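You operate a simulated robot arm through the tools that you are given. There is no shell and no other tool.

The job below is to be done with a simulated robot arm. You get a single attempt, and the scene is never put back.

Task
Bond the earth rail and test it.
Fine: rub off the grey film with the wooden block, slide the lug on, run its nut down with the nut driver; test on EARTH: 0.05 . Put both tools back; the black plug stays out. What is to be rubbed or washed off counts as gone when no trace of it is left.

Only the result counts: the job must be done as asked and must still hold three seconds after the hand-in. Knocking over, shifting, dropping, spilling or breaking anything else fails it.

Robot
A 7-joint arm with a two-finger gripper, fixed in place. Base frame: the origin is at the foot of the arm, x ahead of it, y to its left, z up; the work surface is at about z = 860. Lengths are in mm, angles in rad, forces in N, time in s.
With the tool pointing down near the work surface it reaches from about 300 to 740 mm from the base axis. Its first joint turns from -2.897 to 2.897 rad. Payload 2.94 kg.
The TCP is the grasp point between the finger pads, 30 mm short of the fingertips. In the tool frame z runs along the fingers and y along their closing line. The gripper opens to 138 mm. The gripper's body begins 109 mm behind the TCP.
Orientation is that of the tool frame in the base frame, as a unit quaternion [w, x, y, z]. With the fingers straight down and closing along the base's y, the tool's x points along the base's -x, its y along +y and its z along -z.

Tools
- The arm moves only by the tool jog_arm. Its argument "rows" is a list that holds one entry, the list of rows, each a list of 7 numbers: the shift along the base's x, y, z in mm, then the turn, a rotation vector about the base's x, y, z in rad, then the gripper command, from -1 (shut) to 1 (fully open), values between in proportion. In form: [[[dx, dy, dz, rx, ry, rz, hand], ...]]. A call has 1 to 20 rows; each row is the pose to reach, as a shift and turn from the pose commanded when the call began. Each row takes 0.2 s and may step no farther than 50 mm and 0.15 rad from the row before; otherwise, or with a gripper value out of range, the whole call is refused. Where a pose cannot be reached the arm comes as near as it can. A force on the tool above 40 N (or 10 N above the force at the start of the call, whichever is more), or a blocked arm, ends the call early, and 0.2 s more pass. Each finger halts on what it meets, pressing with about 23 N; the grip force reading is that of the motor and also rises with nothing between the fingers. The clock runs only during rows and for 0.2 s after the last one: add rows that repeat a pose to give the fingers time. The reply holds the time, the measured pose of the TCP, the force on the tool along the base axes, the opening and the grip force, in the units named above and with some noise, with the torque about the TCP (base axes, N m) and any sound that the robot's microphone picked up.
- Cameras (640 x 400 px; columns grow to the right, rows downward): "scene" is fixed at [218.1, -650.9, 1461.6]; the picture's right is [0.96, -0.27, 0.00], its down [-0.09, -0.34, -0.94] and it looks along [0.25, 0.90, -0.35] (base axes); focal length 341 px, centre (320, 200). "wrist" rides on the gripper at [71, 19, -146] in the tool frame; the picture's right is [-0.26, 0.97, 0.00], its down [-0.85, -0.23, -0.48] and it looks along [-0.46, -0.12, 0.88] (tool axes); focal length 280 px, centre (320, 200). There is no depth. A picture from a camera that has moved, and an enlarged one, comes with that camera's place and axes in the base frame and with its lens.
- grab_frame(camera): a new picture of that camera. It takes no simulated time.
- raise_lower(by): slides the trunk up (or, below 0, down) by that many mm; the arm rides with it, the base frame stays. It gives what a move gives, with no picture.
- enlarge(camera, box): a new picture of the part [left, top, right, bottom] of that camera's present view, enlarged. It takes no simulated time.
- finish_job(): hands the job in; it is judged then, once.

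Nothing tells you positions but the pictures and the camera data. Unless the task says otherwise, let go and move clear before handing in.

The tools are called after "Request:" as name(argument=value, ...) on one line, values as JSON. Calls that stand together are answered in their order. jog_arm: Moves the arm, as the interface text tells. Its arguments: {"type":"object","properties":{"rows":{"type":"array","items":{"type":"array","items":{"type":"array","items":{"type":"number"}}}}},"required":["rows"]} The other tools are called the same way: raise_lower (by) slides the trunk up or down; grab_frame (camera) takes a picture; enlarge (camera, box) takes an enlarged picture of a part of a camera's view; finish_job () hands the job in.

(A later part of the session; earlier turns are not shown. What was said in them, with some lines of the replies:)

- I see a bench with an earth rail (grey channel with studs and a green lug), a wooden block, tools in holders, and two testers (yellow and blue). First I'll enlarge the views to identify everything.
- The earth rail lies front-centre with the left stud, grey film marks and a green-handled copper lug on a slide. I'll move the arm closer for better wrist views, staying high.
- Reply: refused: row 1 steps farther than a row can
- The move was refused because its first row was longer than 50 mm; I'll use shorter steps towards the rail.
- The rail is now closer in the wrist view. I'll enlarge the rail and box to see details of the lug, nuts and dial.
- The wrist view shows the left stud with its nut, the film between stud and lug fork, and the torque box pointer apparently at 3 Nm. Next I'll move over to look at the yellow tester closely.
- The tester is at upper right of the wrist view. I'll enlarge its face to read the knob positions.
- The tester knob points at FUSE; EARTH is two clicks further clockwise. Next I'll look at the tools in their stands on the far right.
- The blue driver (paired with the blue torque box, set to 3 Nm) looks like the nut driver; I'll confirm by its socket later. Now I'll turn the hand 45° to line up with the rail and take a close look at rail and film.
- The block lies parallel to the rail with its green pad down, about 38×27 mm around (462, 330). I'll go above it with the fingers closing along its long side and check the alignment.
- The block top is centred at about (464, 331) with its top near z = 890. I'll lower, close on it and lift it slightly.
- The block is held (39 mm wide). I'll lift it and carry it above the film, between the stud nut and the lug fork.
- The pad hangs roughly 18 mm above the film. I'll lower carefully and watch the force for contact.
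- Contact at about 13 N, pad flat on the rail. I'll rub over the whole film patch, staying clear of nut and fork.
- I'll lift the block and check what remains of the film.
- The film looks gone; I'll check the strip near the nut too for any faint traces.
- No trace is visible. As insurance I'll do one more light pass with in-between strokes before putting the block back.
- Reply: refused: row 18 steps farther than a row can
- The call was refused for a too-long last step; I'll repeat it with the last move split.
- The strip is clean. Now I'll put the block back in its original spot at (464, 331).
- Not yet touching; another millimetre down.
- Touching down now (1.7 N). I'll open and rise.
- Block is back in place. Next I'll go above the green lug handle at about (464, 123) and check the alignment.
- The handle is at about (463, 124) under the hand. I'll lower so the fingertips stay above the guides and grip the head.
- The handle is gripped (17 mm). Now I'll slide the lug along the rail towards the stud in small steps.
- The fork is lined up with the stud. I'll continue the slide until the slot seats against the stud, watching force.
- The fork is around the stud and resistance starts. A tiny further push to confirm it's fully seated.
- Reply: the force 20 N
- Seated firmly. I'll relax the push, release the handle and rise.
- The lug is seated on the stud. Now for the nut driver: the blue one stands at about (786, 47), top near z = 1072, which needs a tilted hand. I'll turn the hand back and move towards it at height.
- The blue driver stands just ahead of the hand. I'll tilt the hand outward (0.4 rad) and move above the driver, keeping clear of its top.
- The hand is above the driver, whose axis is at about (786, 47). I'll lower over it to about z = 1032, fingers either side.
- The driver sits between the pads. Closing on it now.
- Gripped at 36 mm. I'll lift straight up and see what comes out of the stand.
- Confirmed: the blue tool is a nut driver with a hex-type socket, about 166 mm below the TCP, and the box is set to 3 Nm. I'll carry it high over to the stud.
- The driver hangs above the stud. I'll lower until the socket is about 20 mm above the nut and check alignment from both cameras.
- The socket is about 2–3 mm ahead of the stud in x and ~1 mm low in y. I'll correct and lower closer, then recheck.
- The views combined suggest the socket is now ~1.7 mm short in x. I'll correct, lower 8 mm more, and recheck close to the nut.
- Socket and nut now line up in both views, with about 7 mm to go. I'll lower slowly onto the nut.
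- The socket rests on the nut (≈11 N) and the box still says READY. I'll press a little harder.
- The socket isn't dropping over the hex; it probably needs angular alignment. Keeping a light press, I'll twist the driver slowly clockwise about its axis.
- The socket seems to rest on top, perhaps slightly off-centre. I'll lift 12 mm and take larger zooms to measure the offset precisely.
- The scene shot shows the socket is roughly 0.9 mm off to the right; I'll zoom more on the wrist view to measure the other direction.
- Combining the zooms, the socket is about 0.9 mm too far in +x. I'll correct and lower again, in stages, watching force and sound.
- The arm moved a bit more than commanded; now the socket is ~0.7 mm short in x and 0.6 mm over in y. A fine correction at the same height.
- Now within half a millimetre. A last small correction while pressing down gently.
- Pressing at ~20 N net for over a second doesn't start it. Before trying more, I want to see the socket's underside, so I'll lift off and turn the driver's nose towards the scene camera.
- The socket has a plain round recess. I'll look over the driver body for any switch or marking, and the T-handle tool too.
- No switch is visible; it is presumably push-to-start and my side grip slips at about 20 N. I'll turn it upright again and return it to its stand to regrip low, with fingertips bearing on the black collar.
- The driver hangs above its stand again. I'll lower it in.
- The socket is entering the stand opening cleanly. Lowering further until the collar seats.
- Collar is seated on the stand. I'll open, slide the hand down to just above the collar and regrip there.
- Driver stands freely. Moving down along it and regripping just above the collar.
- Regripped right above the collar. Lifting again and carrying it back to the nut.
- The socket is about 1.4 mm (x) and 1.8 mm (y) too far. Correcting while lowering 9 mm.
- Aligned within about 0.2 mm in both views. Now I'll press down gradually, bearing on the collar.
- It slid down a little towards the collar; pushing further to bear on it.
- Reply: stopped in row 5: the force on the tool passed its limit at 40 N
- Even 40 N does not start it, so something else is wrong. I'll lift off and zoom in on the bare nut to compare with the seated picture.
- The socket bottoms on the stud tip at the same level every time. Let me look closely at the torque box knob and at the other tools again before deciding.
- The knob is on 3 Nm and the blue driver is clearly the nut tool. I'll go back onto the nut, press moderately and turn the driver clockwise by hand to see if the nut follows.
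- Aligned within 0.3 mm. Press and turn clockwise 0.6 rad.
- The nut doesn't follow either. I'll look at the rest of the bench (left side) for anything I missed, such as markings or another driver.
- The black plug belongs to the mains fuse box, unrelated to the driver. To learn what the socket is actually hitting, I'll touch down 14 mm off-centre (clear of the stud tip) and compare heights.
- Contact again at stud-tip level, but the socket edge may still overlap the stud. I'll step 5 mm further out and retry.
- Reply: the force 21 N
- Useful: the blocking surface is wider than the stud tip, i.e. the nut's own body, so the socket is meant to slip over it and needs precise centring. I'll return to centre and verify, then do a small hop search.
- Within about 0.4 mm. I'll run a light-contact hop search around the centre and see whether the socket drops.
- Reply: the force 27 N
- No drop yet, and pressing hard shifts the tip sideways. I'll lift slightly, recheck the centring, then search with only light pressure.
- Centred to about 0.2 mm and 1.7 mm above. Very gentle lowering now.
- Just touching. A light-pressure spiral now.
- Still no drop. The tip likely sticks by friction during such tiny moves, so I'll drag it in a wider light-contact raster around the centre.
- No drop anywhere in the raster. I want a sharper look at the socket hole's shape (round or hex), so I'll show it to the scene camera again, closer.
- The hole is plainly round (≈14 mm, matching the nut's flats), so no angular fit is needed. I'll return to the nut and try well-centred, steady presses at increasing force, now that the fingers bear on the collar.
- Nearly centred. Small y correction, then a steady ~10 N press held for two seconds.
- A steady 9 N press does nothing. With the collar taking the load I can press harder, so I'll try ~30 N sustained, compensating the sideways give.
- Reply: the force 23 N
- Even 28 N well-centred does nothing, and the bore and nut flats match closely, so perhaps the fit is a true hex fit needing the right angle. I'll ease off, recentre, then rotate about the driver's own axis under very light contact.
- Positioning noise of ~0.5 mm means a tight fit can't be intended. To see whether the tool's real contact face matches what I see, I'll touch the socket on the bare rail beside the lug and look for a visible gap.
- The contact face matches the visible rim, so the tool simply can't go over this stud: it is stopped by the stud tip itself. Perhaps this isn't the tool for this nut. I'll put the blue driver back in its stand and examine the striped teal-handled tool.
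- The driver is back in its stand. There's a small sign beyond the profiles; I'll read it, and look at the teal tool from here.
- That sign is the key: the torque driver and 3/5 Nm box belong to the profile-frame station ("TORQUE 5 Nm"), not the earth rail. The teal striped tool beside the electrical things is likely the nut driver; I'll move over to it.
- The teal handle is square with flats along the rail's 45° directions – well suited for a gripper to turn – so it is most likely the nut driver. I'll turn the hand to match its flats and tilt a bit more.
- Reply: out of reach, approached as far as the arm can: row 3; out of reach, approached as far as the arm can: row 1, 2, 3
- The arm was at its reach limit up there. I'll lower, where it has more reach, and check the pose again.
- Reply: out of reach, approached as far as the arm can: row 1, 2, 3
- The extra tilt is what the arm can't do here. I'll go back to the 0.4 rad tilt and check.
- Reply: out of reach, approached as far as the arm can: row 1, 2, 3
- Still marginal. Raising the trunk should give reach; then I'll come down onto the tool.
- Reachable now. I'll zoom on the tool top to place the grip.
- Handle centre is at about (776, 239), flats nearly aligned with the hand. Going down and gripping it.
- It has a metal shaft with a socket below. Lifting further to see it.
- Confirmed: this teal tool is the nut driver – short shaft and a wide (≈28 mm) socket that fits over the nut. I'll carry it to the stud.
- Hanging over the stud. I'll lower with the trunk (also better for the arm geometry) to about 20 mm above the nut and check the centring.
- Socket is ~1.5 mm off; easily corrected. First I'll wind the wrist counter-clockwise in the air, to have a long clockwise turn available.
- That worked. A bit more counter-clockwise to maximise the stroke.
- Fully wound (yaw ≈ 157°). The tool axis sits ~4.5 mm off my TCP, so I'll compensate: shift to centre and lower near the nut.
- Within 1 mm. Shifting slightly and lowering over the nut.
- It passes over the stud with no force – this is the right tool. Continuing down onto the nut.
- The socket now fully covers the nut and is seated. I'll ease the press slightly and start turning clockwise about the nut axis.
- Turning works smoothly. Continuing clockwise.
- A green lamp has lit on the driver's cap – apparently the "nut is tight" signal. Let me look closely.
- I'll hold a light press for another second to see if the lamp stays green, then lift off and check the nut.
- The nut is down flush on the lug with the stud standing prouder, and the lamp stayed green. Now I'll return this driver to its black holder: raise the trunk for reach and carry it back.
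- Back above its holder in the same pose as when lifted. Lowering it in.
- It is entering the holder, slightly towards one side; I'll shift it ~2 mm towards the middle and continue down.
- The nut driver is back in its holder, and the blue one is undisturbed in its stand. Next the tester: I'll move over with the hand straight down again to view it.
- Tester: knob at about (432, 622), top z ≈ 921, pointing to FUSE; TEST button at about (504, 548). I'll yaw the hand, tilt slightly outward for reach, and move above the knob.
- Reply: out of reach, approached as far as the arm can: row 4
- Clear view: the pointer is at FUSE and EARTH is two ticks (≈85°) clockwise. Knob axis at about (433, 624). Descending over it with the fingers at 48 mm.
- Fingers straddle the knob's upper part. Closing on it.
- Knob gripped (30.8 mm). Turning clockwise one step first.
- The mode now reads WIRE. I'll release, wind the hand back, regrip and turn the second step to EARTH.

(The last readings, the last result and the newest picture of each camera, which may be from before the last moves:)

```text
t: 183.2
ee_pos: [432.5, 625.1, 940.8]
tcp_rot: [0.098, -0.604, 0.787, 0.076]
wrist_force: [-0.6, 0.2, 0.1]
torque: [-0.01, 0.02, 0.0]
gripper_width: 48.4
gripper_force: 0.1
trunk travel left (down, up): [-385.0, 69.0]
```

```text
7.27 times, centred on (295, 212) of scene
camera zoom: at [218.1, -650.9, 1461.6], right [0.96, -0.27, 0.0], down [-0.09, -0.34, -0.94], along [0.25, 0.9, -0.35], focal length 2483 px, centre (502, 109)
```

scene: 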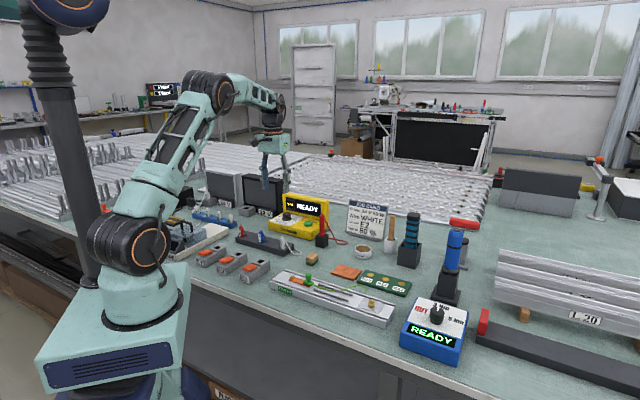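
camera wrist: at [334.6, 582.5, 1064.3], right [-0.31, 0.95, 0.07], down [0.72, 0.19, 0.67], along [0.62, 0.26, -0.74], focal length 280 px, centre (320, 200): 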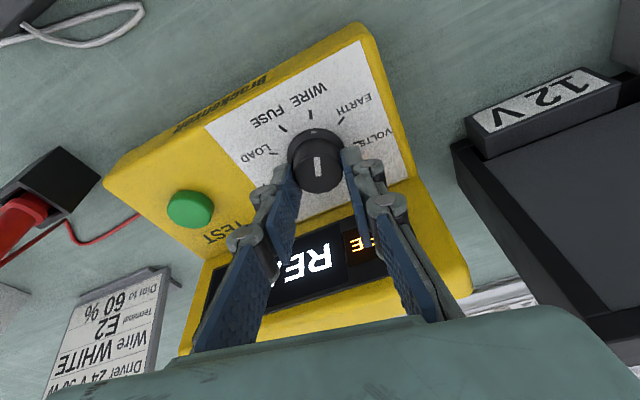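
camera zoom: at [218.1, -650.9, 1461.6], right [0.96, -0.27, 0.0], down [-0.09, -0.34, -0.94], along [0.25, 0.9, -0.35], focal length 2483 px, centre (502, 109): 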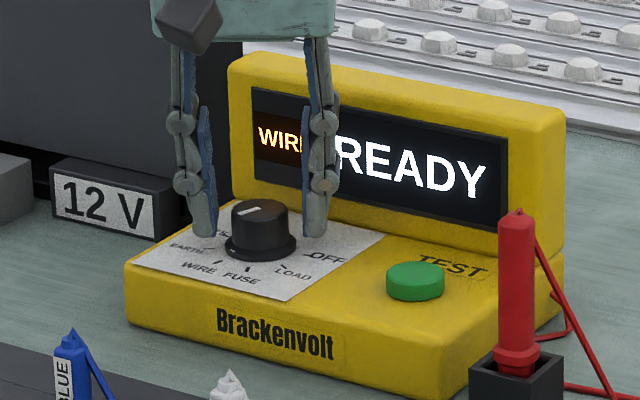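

Mode is WIRE with the pointer on its tick. Regripping and turning the second step.

Request:
jog_arm(rows=[[[0, 0, 0, 0, 0, 0, -0.6], [0, 0, 0, 0, 0, 0, -1], [0, 0, 0, 0, 0, 0, -1], [0, 0, 0, 0, 0, -0.12, -1], [0, 0, 0, 0, 0, -0.24, -1], [0, 0, 0, 0, 0, -0.36, -1], [0, 0, 0, 0, 0, -0.48, -1], [0, 0, 0, 0, 0, -0.6, -1], [0, 0, 0, 0, 0, -0.73, -1], [0, 0, 0, 0, 0, -0.73, -1]]])

Request:
jog_arm(rows=[[[0, 0, 0, 0, 0, 0, -0.3], [0, 0, 0, 0, 0, 0, -0.3], [0, 0, 20, 0, 0, 0, -0.3], [0, 0, 60, 0, 0, 0, -0.3]]])

Request:
enlarge(camera="scene", box=[265, 185, 325, 240])

Request:
grab_frame(camera="wrist")

```text
t: 185.4
ee_pos: [433.6, 624.0, 940.9]
tcp_rot: [0.119, -0.283, 0.951, 0.036]
wrist_force: [0.8, 1.1, -0.4]
torque: [-0.18, 0.22, 0.0]
gripper_width: 31.1
gripper_force: 44.8
trunk travel left (down, up): [-385.0, 69.0]
```

```text
t: 186.4
ee_pos: [432.0, 624.8, 1000.8]
tcp_rot: [0.119, -0.284, 0.951, 0.036]
wrist_force: [-0.4, 0.6, 0.0]
torque: [-0.04, 0.0, 0.01]
gripper_width: 48.4
gripper_force: 0.1
trunk travel left (down, up): [-385.0, 69.0]
```

```text
7.27 times, centred on (295, 212) of scene
camera zoom: at [218.1, -650.9, 1461.6], right [0.96, -0.27, 0.0], down [-0.09, -0.34, -0.94], along [0.25, 0.9, -0.35], focal length 2483 px, centre (502, 109)
```

zoom: 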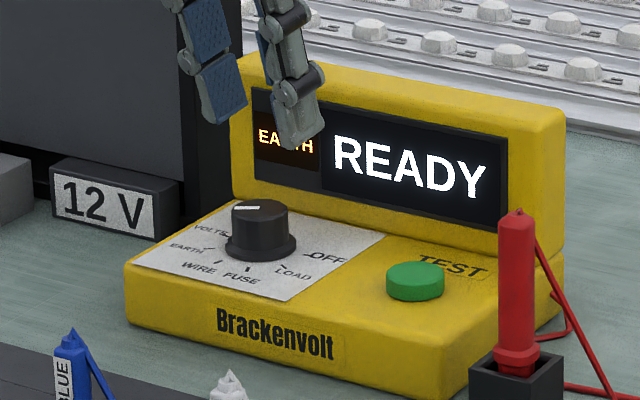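

```text
taken
camera wrist: at [334.1, 582.4, 1124.9], right [-0.32, 0.95, 0.07], down [0.72, 0.19, 0.67], along [0.62, 0.26, -0.74], focal length 280 px, centre (320, 200)
```

wrist: 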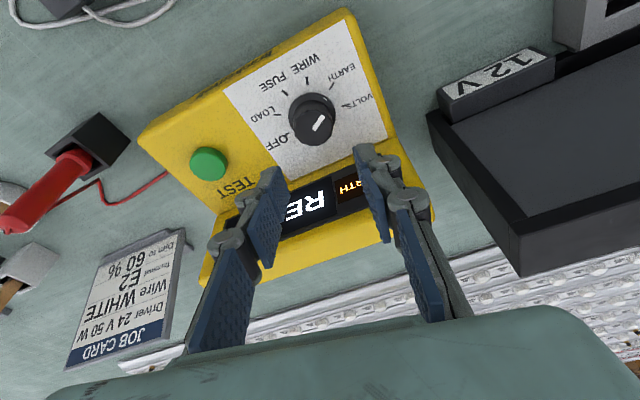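

The display shows EARTH. Now the TEST button: closing the fingers and moving above it.

Request:
jog_arm(rows=[[[15, -20, 10, 0, 0, 0, -0.6], [35, -45, 10, 0, 0, 0, -1], [52, -66, 10, 0, 0, 0, -1], [65, -81, 0, 0, 0, 0, -1], [65, -81, -15, 0, 0, 0, -1]]])

Request:
grab_frame(camera="wrist")

Request:
enlarge(camera="scene", box=[265, 185, 345, 245])

```text
t: 187.6
ee_pos: [498.2, 544.1, 985.1]
tcp_rot: [0.119, -0.283, 0.951, 0.036]
wrist_force: [0.5, -0.4, 0.0]
torque: [-0.01, 0.02, 0.0]
gripper_width: 0.0
gripper_force: 22.6
trunk travel left (down, up): [-385.0, 69.0]
```

```text
taken
camera wrist: at [399.5, 501.5, 1109.0], right [-0.32, 0.95, 0.07], down [0.72, 0.19, 0.67], along [0.62, 0.26, -0.74], focal length 280 px, centre (320, 200)
```

wrist: 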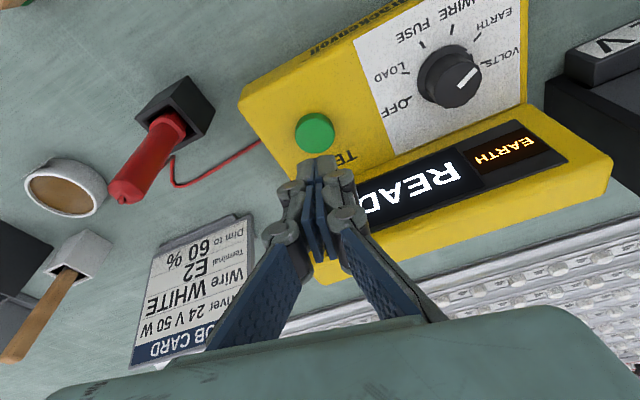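

```text
6.67 times, centred on (305, 215) of scene
camera zoom: at [218.1, -650.9, 1461.6], right [0.96, -0.27, 0.0], down [-0.09, -0.34, -0.94], along [0.25, 0.9, -0.35], focal length 2276 px, centre (420, 100)
```

zoom: 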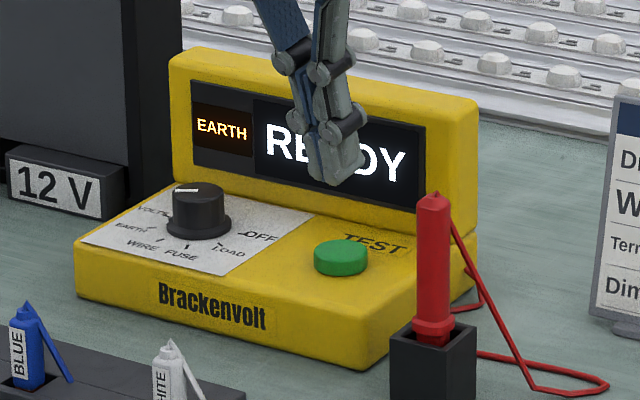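

The fingertip is about over the button. Lowering and pressing gently.

Request:
jog_arm(rows=[[[-1.5, -2, -20, 0, 0, 0, -1], [-1.5, -2, -40, 0, 0, 0, -1], [-1.5, -2, -44, 0, 0, 0, -1]]])

Request:
enlarge(camera="scene", box=[265, 185, 345, 245])

```text
t: 188.4
ee_pos: [495.6, 540.9, 940.1]
tcp_rot: [0.119, -0.284, 0.951, 0.037]
wrist_force: [0.4, -0.5, -1.1]
torque: [-0.03, -0.01, -0.05]
gripper_width: 0.0
gripper_force: 23.2
trunk travel left (down, up): [-385.0, 69.0]
```

```text
6.67 times, centred on (305, 215) of scene
camera zoom: at [218.1, -650.9, 1461.6], right [0.96, -0.27, 0.0], down [-0.09, -0.34, -0.94], along [0.25, 0.9, -0.35], focal length 2276 px, centre (420, 100)
```

zoom: 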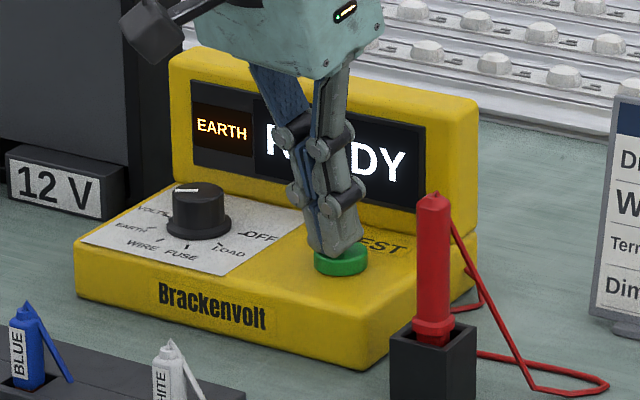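

Request:
jog_arm(rows=[[[0, 0, -2, 0, 0, 0, -1], [0, 0, -4, 0, 0, 0, -1], [0, 0, -6, 0, 0, 0, -1], [0, 0, -6, 0, 0, 0, -1]]])

Request:
enlarge(camera="scene", box=[265, 185, 345, 245])

```text
t: 189.4
ee_pos: [495.7, 541.2, 935.1]
tcp_rot: [0.118, -0.284, 0.951, 0.037]
wrist_force: [-0.4, 0.4, 1.4]
torque: [-0.02, -0.01, 0.0]
gripper_width: 6.1
gripper_force: 27.8
trunk travel left (down, up): [-385.0, 69.0]
heard: click
```

```text
6.67 times, centred on (305, 215) of scene
camera zoom: at [218.1, -650.9, 1461.6], right [0.96, -0.27, 0.0], down [-0.09, -0.34, -0.94], along [0.25, 0.9, -0.35], focal length 2276 px, centre (420, 100)
```

zoom: 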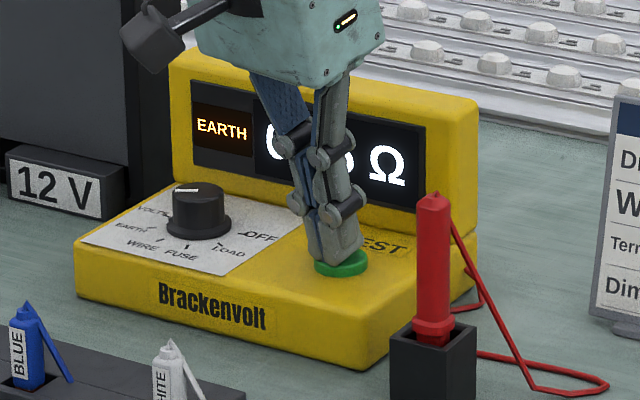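

A click, and the display shows a reading in Ω. I'll rise to read it in full.

Request:
jog_arm(rows=[[[0, 0, 10, 0, 0, 0, -1], [0, 0, 45, 0, 0, 0, -1], [-10, -30, 80, 0, 0, 0, -1], [-25, -65, 100, 0, 0, 0, -1]]])

Request:
enlarge(camera="scene", box=[265, 185, 345, 245])

```text
t: 190.4
ee_pos: [471.9, 475.6, 1034.9]
tcp_rot: [0.119, -0.284, 0.951, 0.037]
wrist_force: [-0.1, 0.8, -0.6]
torque: [0.01, -0.02, 0.01]
gripper_width: 0.0
gripper_force: 28.5
trunk travel left (down, up): [-385.0, 69.0]
```

```text
6.67 times, centred on (305, 215) of scene
camera zoom: at [218.1, -650.9, 1461.6], right [0.96, -0.27, 0.0], down [-0.09, -0.34, -0.94], along [0.25, 0.9, -0.35], focal length 2276 px, centre (420, 100)
```

zoom: 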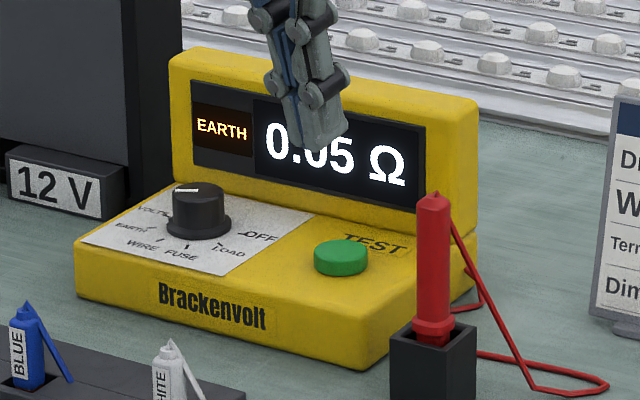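

0.05 Ω on EARTH – exactly as wanted. I'll move the arm clear and compare the bench with the start, especially the drivers, block and rail.

Request:
jog_arm(rows=[[[-20, -30, 30, 0, 0, 0, -0.5], [-40, -65, 60, -0.05, 0.08, 0, 0], [-60, -105, 90, -0.1, 0.15, 0, 0.5], [-75, -145, 120, -0.137, 0.209, 0, 1], [-85, -185, 140, -0.137, 0.209, 0, 1], [-90, -220, 150, -0.137, 0.209, 0, 1]]])

Request:
enlarge(camera="scene", box=[380, 200, 490, 310])

Request:
enlarge(camera="scene", box=[260, 200, 480, 370])

Request:
grab_frame(camera="wrist")

Request:
grab_frame(camera="scene")

```text
refused: row 2 steps farther than a row can; nothing moved
```

```text
3.64 times, centred on (435, 255) of scene
camera zoom: at [218.1, -650.9, 1461.6], right [0.96, -0.27, 0.0], down [-0.09, -0.34, -0.94], along [0.25, 0.9, -0.35], focal length 1242 px, centre (-98, 0)
```

zoom: 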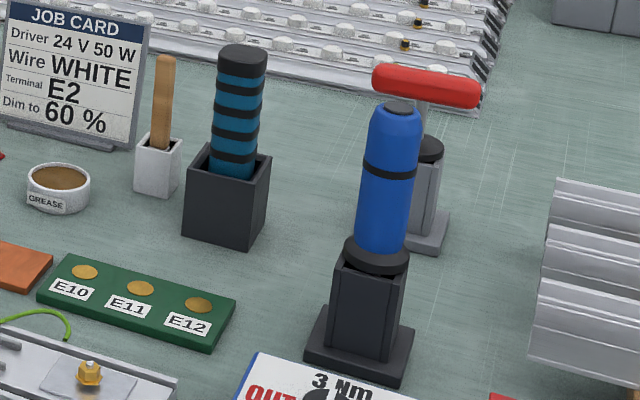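

```text
2.35 times, centred on (370, 285) of scene
camera zoom: at [218.1, -650.9, 1461.6], right [0.96, -0.27, 0.0], down [-0.09, -0.34, -0.94], along [0.25, 0.9, -0.35], focal length 803 px, centre (202, 0)
```

zoom: 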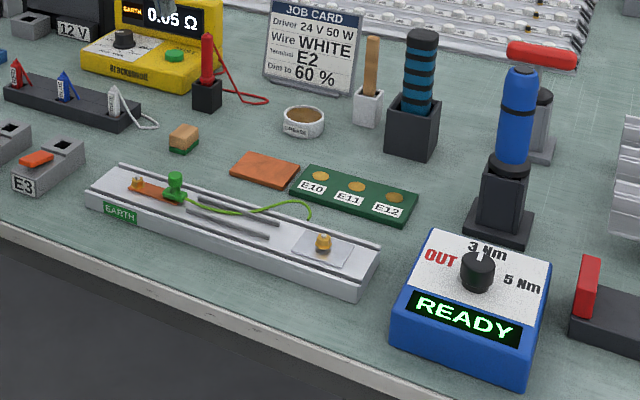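

```text
taken
camera wrist: at [373.3, 433.3, 1158.9], right [-0.32, 0.95, 0.07], down [0.72, 0.19, 0.67], along [0.62, 0.26, -0.74], focal length 280 px, centre (320, 200)
```

wrist: 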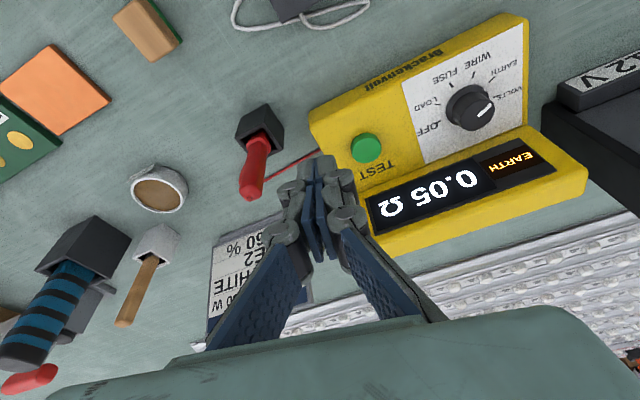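

```text
taken
```

scene: 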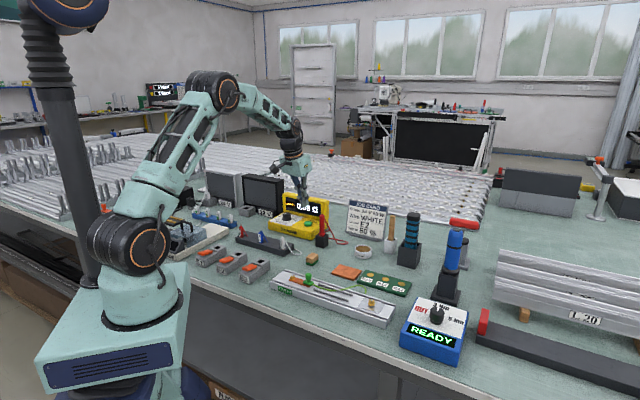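

Everything matches the starting picture to within about a millimetre. I'll take a last close look at the rail for any film trace and the bonded lug, moving in shorter steps.

Request:
jog_arm(rows=[[[-12, -20, 30, 0, 0, 0, -0.5], [-20, -45, 60, -0.05, 0.08, 0, 0], [-30, -80, 85, -0.1, 0.15, 0, 0.5], [-45, -115, 105, -0.137, 0.209, 0, 1], [-60, -155, 110, -0.137, 0.209, 0, 1], [-75, -195, 110, -0.137, 0.209, 0, 1], [-85, -230, 110, -0.137, 0.209, 0, 1]]])

Request:
grab_frame(camera="wrist")

Request:
enlarge(camera="scene", box=[270, 255, 350, 315])

```text
t: 192.0
ee_pos: [386.9, 244.6, 1145.5]
tcp_rot: [-0.001, -0.285, 0.958, 0.0]
wrist_force: [0.1, -0.1, -0.5]
torque: [-0.02, -0.01, 0.04]
gripper_width: 137.9
gripper_force: 0.1
trunk travel left (down, up): [-385.0, 69.0]
```

```text
taken
camera wrist: at [316.7, 221.9, 1292.3], right [-0.31, 0.95, 0.0], down [0.84, 0.27, 0.48], along [0.45, 0.15, -0.88], focal length 280 px, centre (320, 200)
```

wrist: 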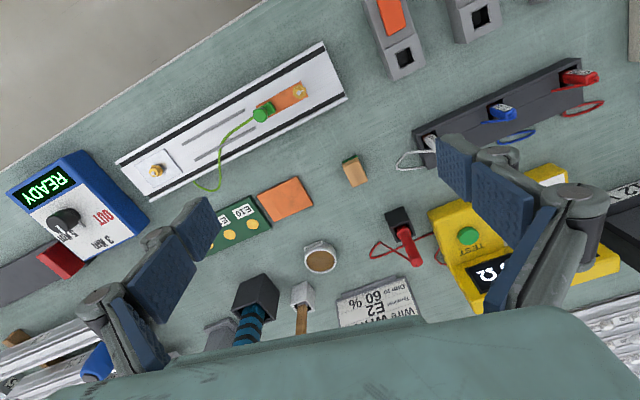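

```text
6.67 times, centred on (310, 285) of scene
camera zoom: at [218.1, -650.9, 1461.6], right [0.96, -0.27, 0.0], down [-0.09, -0.34, -0.94], along [0.25, 0.9, -0.35], focal length 2276 px, centre (387, -367)
```

zoom: 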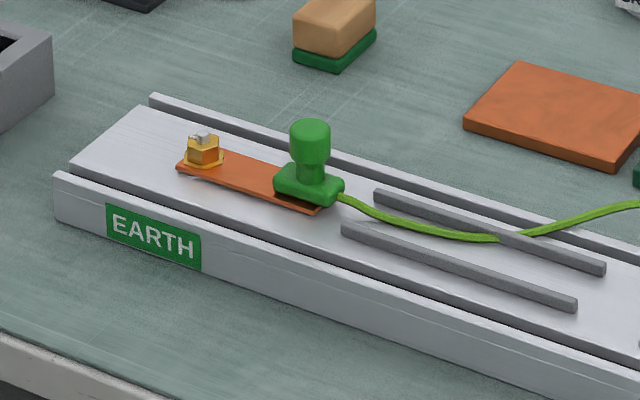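

Request:
enlarge(camera="wrist", box=[190, 40, 350, 190])

Request:
enlarge(camera="wrist", box=[255, 60, 345, 130])

```text
2.67 times, centred on (270, 115) of wrist
camera zoom: at [316.7, 221.9, 1292.3], right [-0.31, 0.95, 0.0], down [0.84, 0.27, 0.48], along [0.45, 0.15, -0.88], focal length 748 px, centre (453, 427)
```

zoom: 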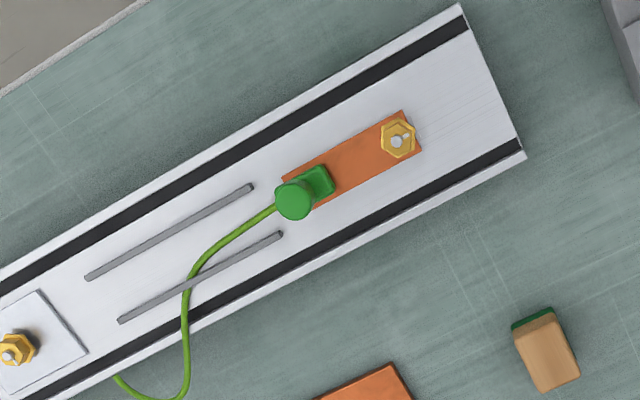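

```text
5.71 times, centred on (300, 95) of wrist
camera zoom: at [316.7, 221.9, 1292.3], right [-0.31, 0.95, 0.0], down [0.84, 0.27, 0.48], along [0.45, 0.15, -0.88], focal length 1602 px, centre (434, 800)
```

zoom: 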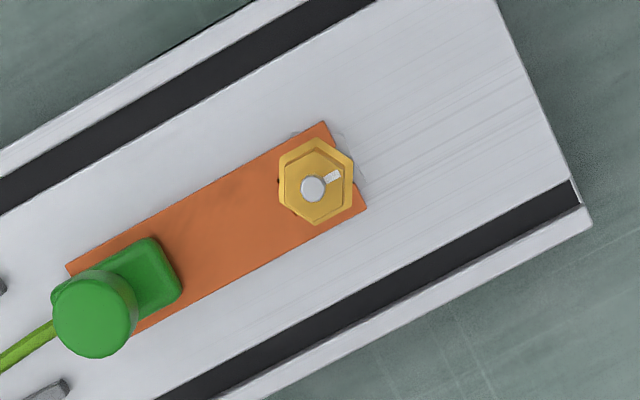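

The rail is clean, and the lug is seated under its run-down nut. The tester reads 0.05 Ω on EARTH. The block and nut driver are back in place, and the black plug was never touched. The blue torque driver I tried by mistake is back in its stand. The hand is empty and clear, so I'm handing in.

Request:
finish_job()

```text
The job is handed in.
```

The earth rail is bonded, and the tester reads 0.05 Ω on EARTH. I have handed the job in but have not seen the verdict.

- **Film:** I rubbed it off with the wooden block in two passes, and no trace shows in the close-ups.
- **Lug and nut:** The lug is pushed home on the left stud. The nut is run down flush on it, and the driver's green lamp lit while it was on the nut.
- **Test:** The knob is left on EARTH. I pressed TEST once.
- **Tools:** The wooden block is back in its spot on the bench and the nut driver (teal striped handle) is back in its black holder. I left the black plug out.

**Wrong tool first:** I first took the blue torque driver for the nut driver. I pressed it on the stud several times, up to about 40 N. It did not turn the nut, and I saw no damage afterwards. It is back in its stand, within about 1 mm of where it stood at the start. The 3/5 Nm box was not touched.
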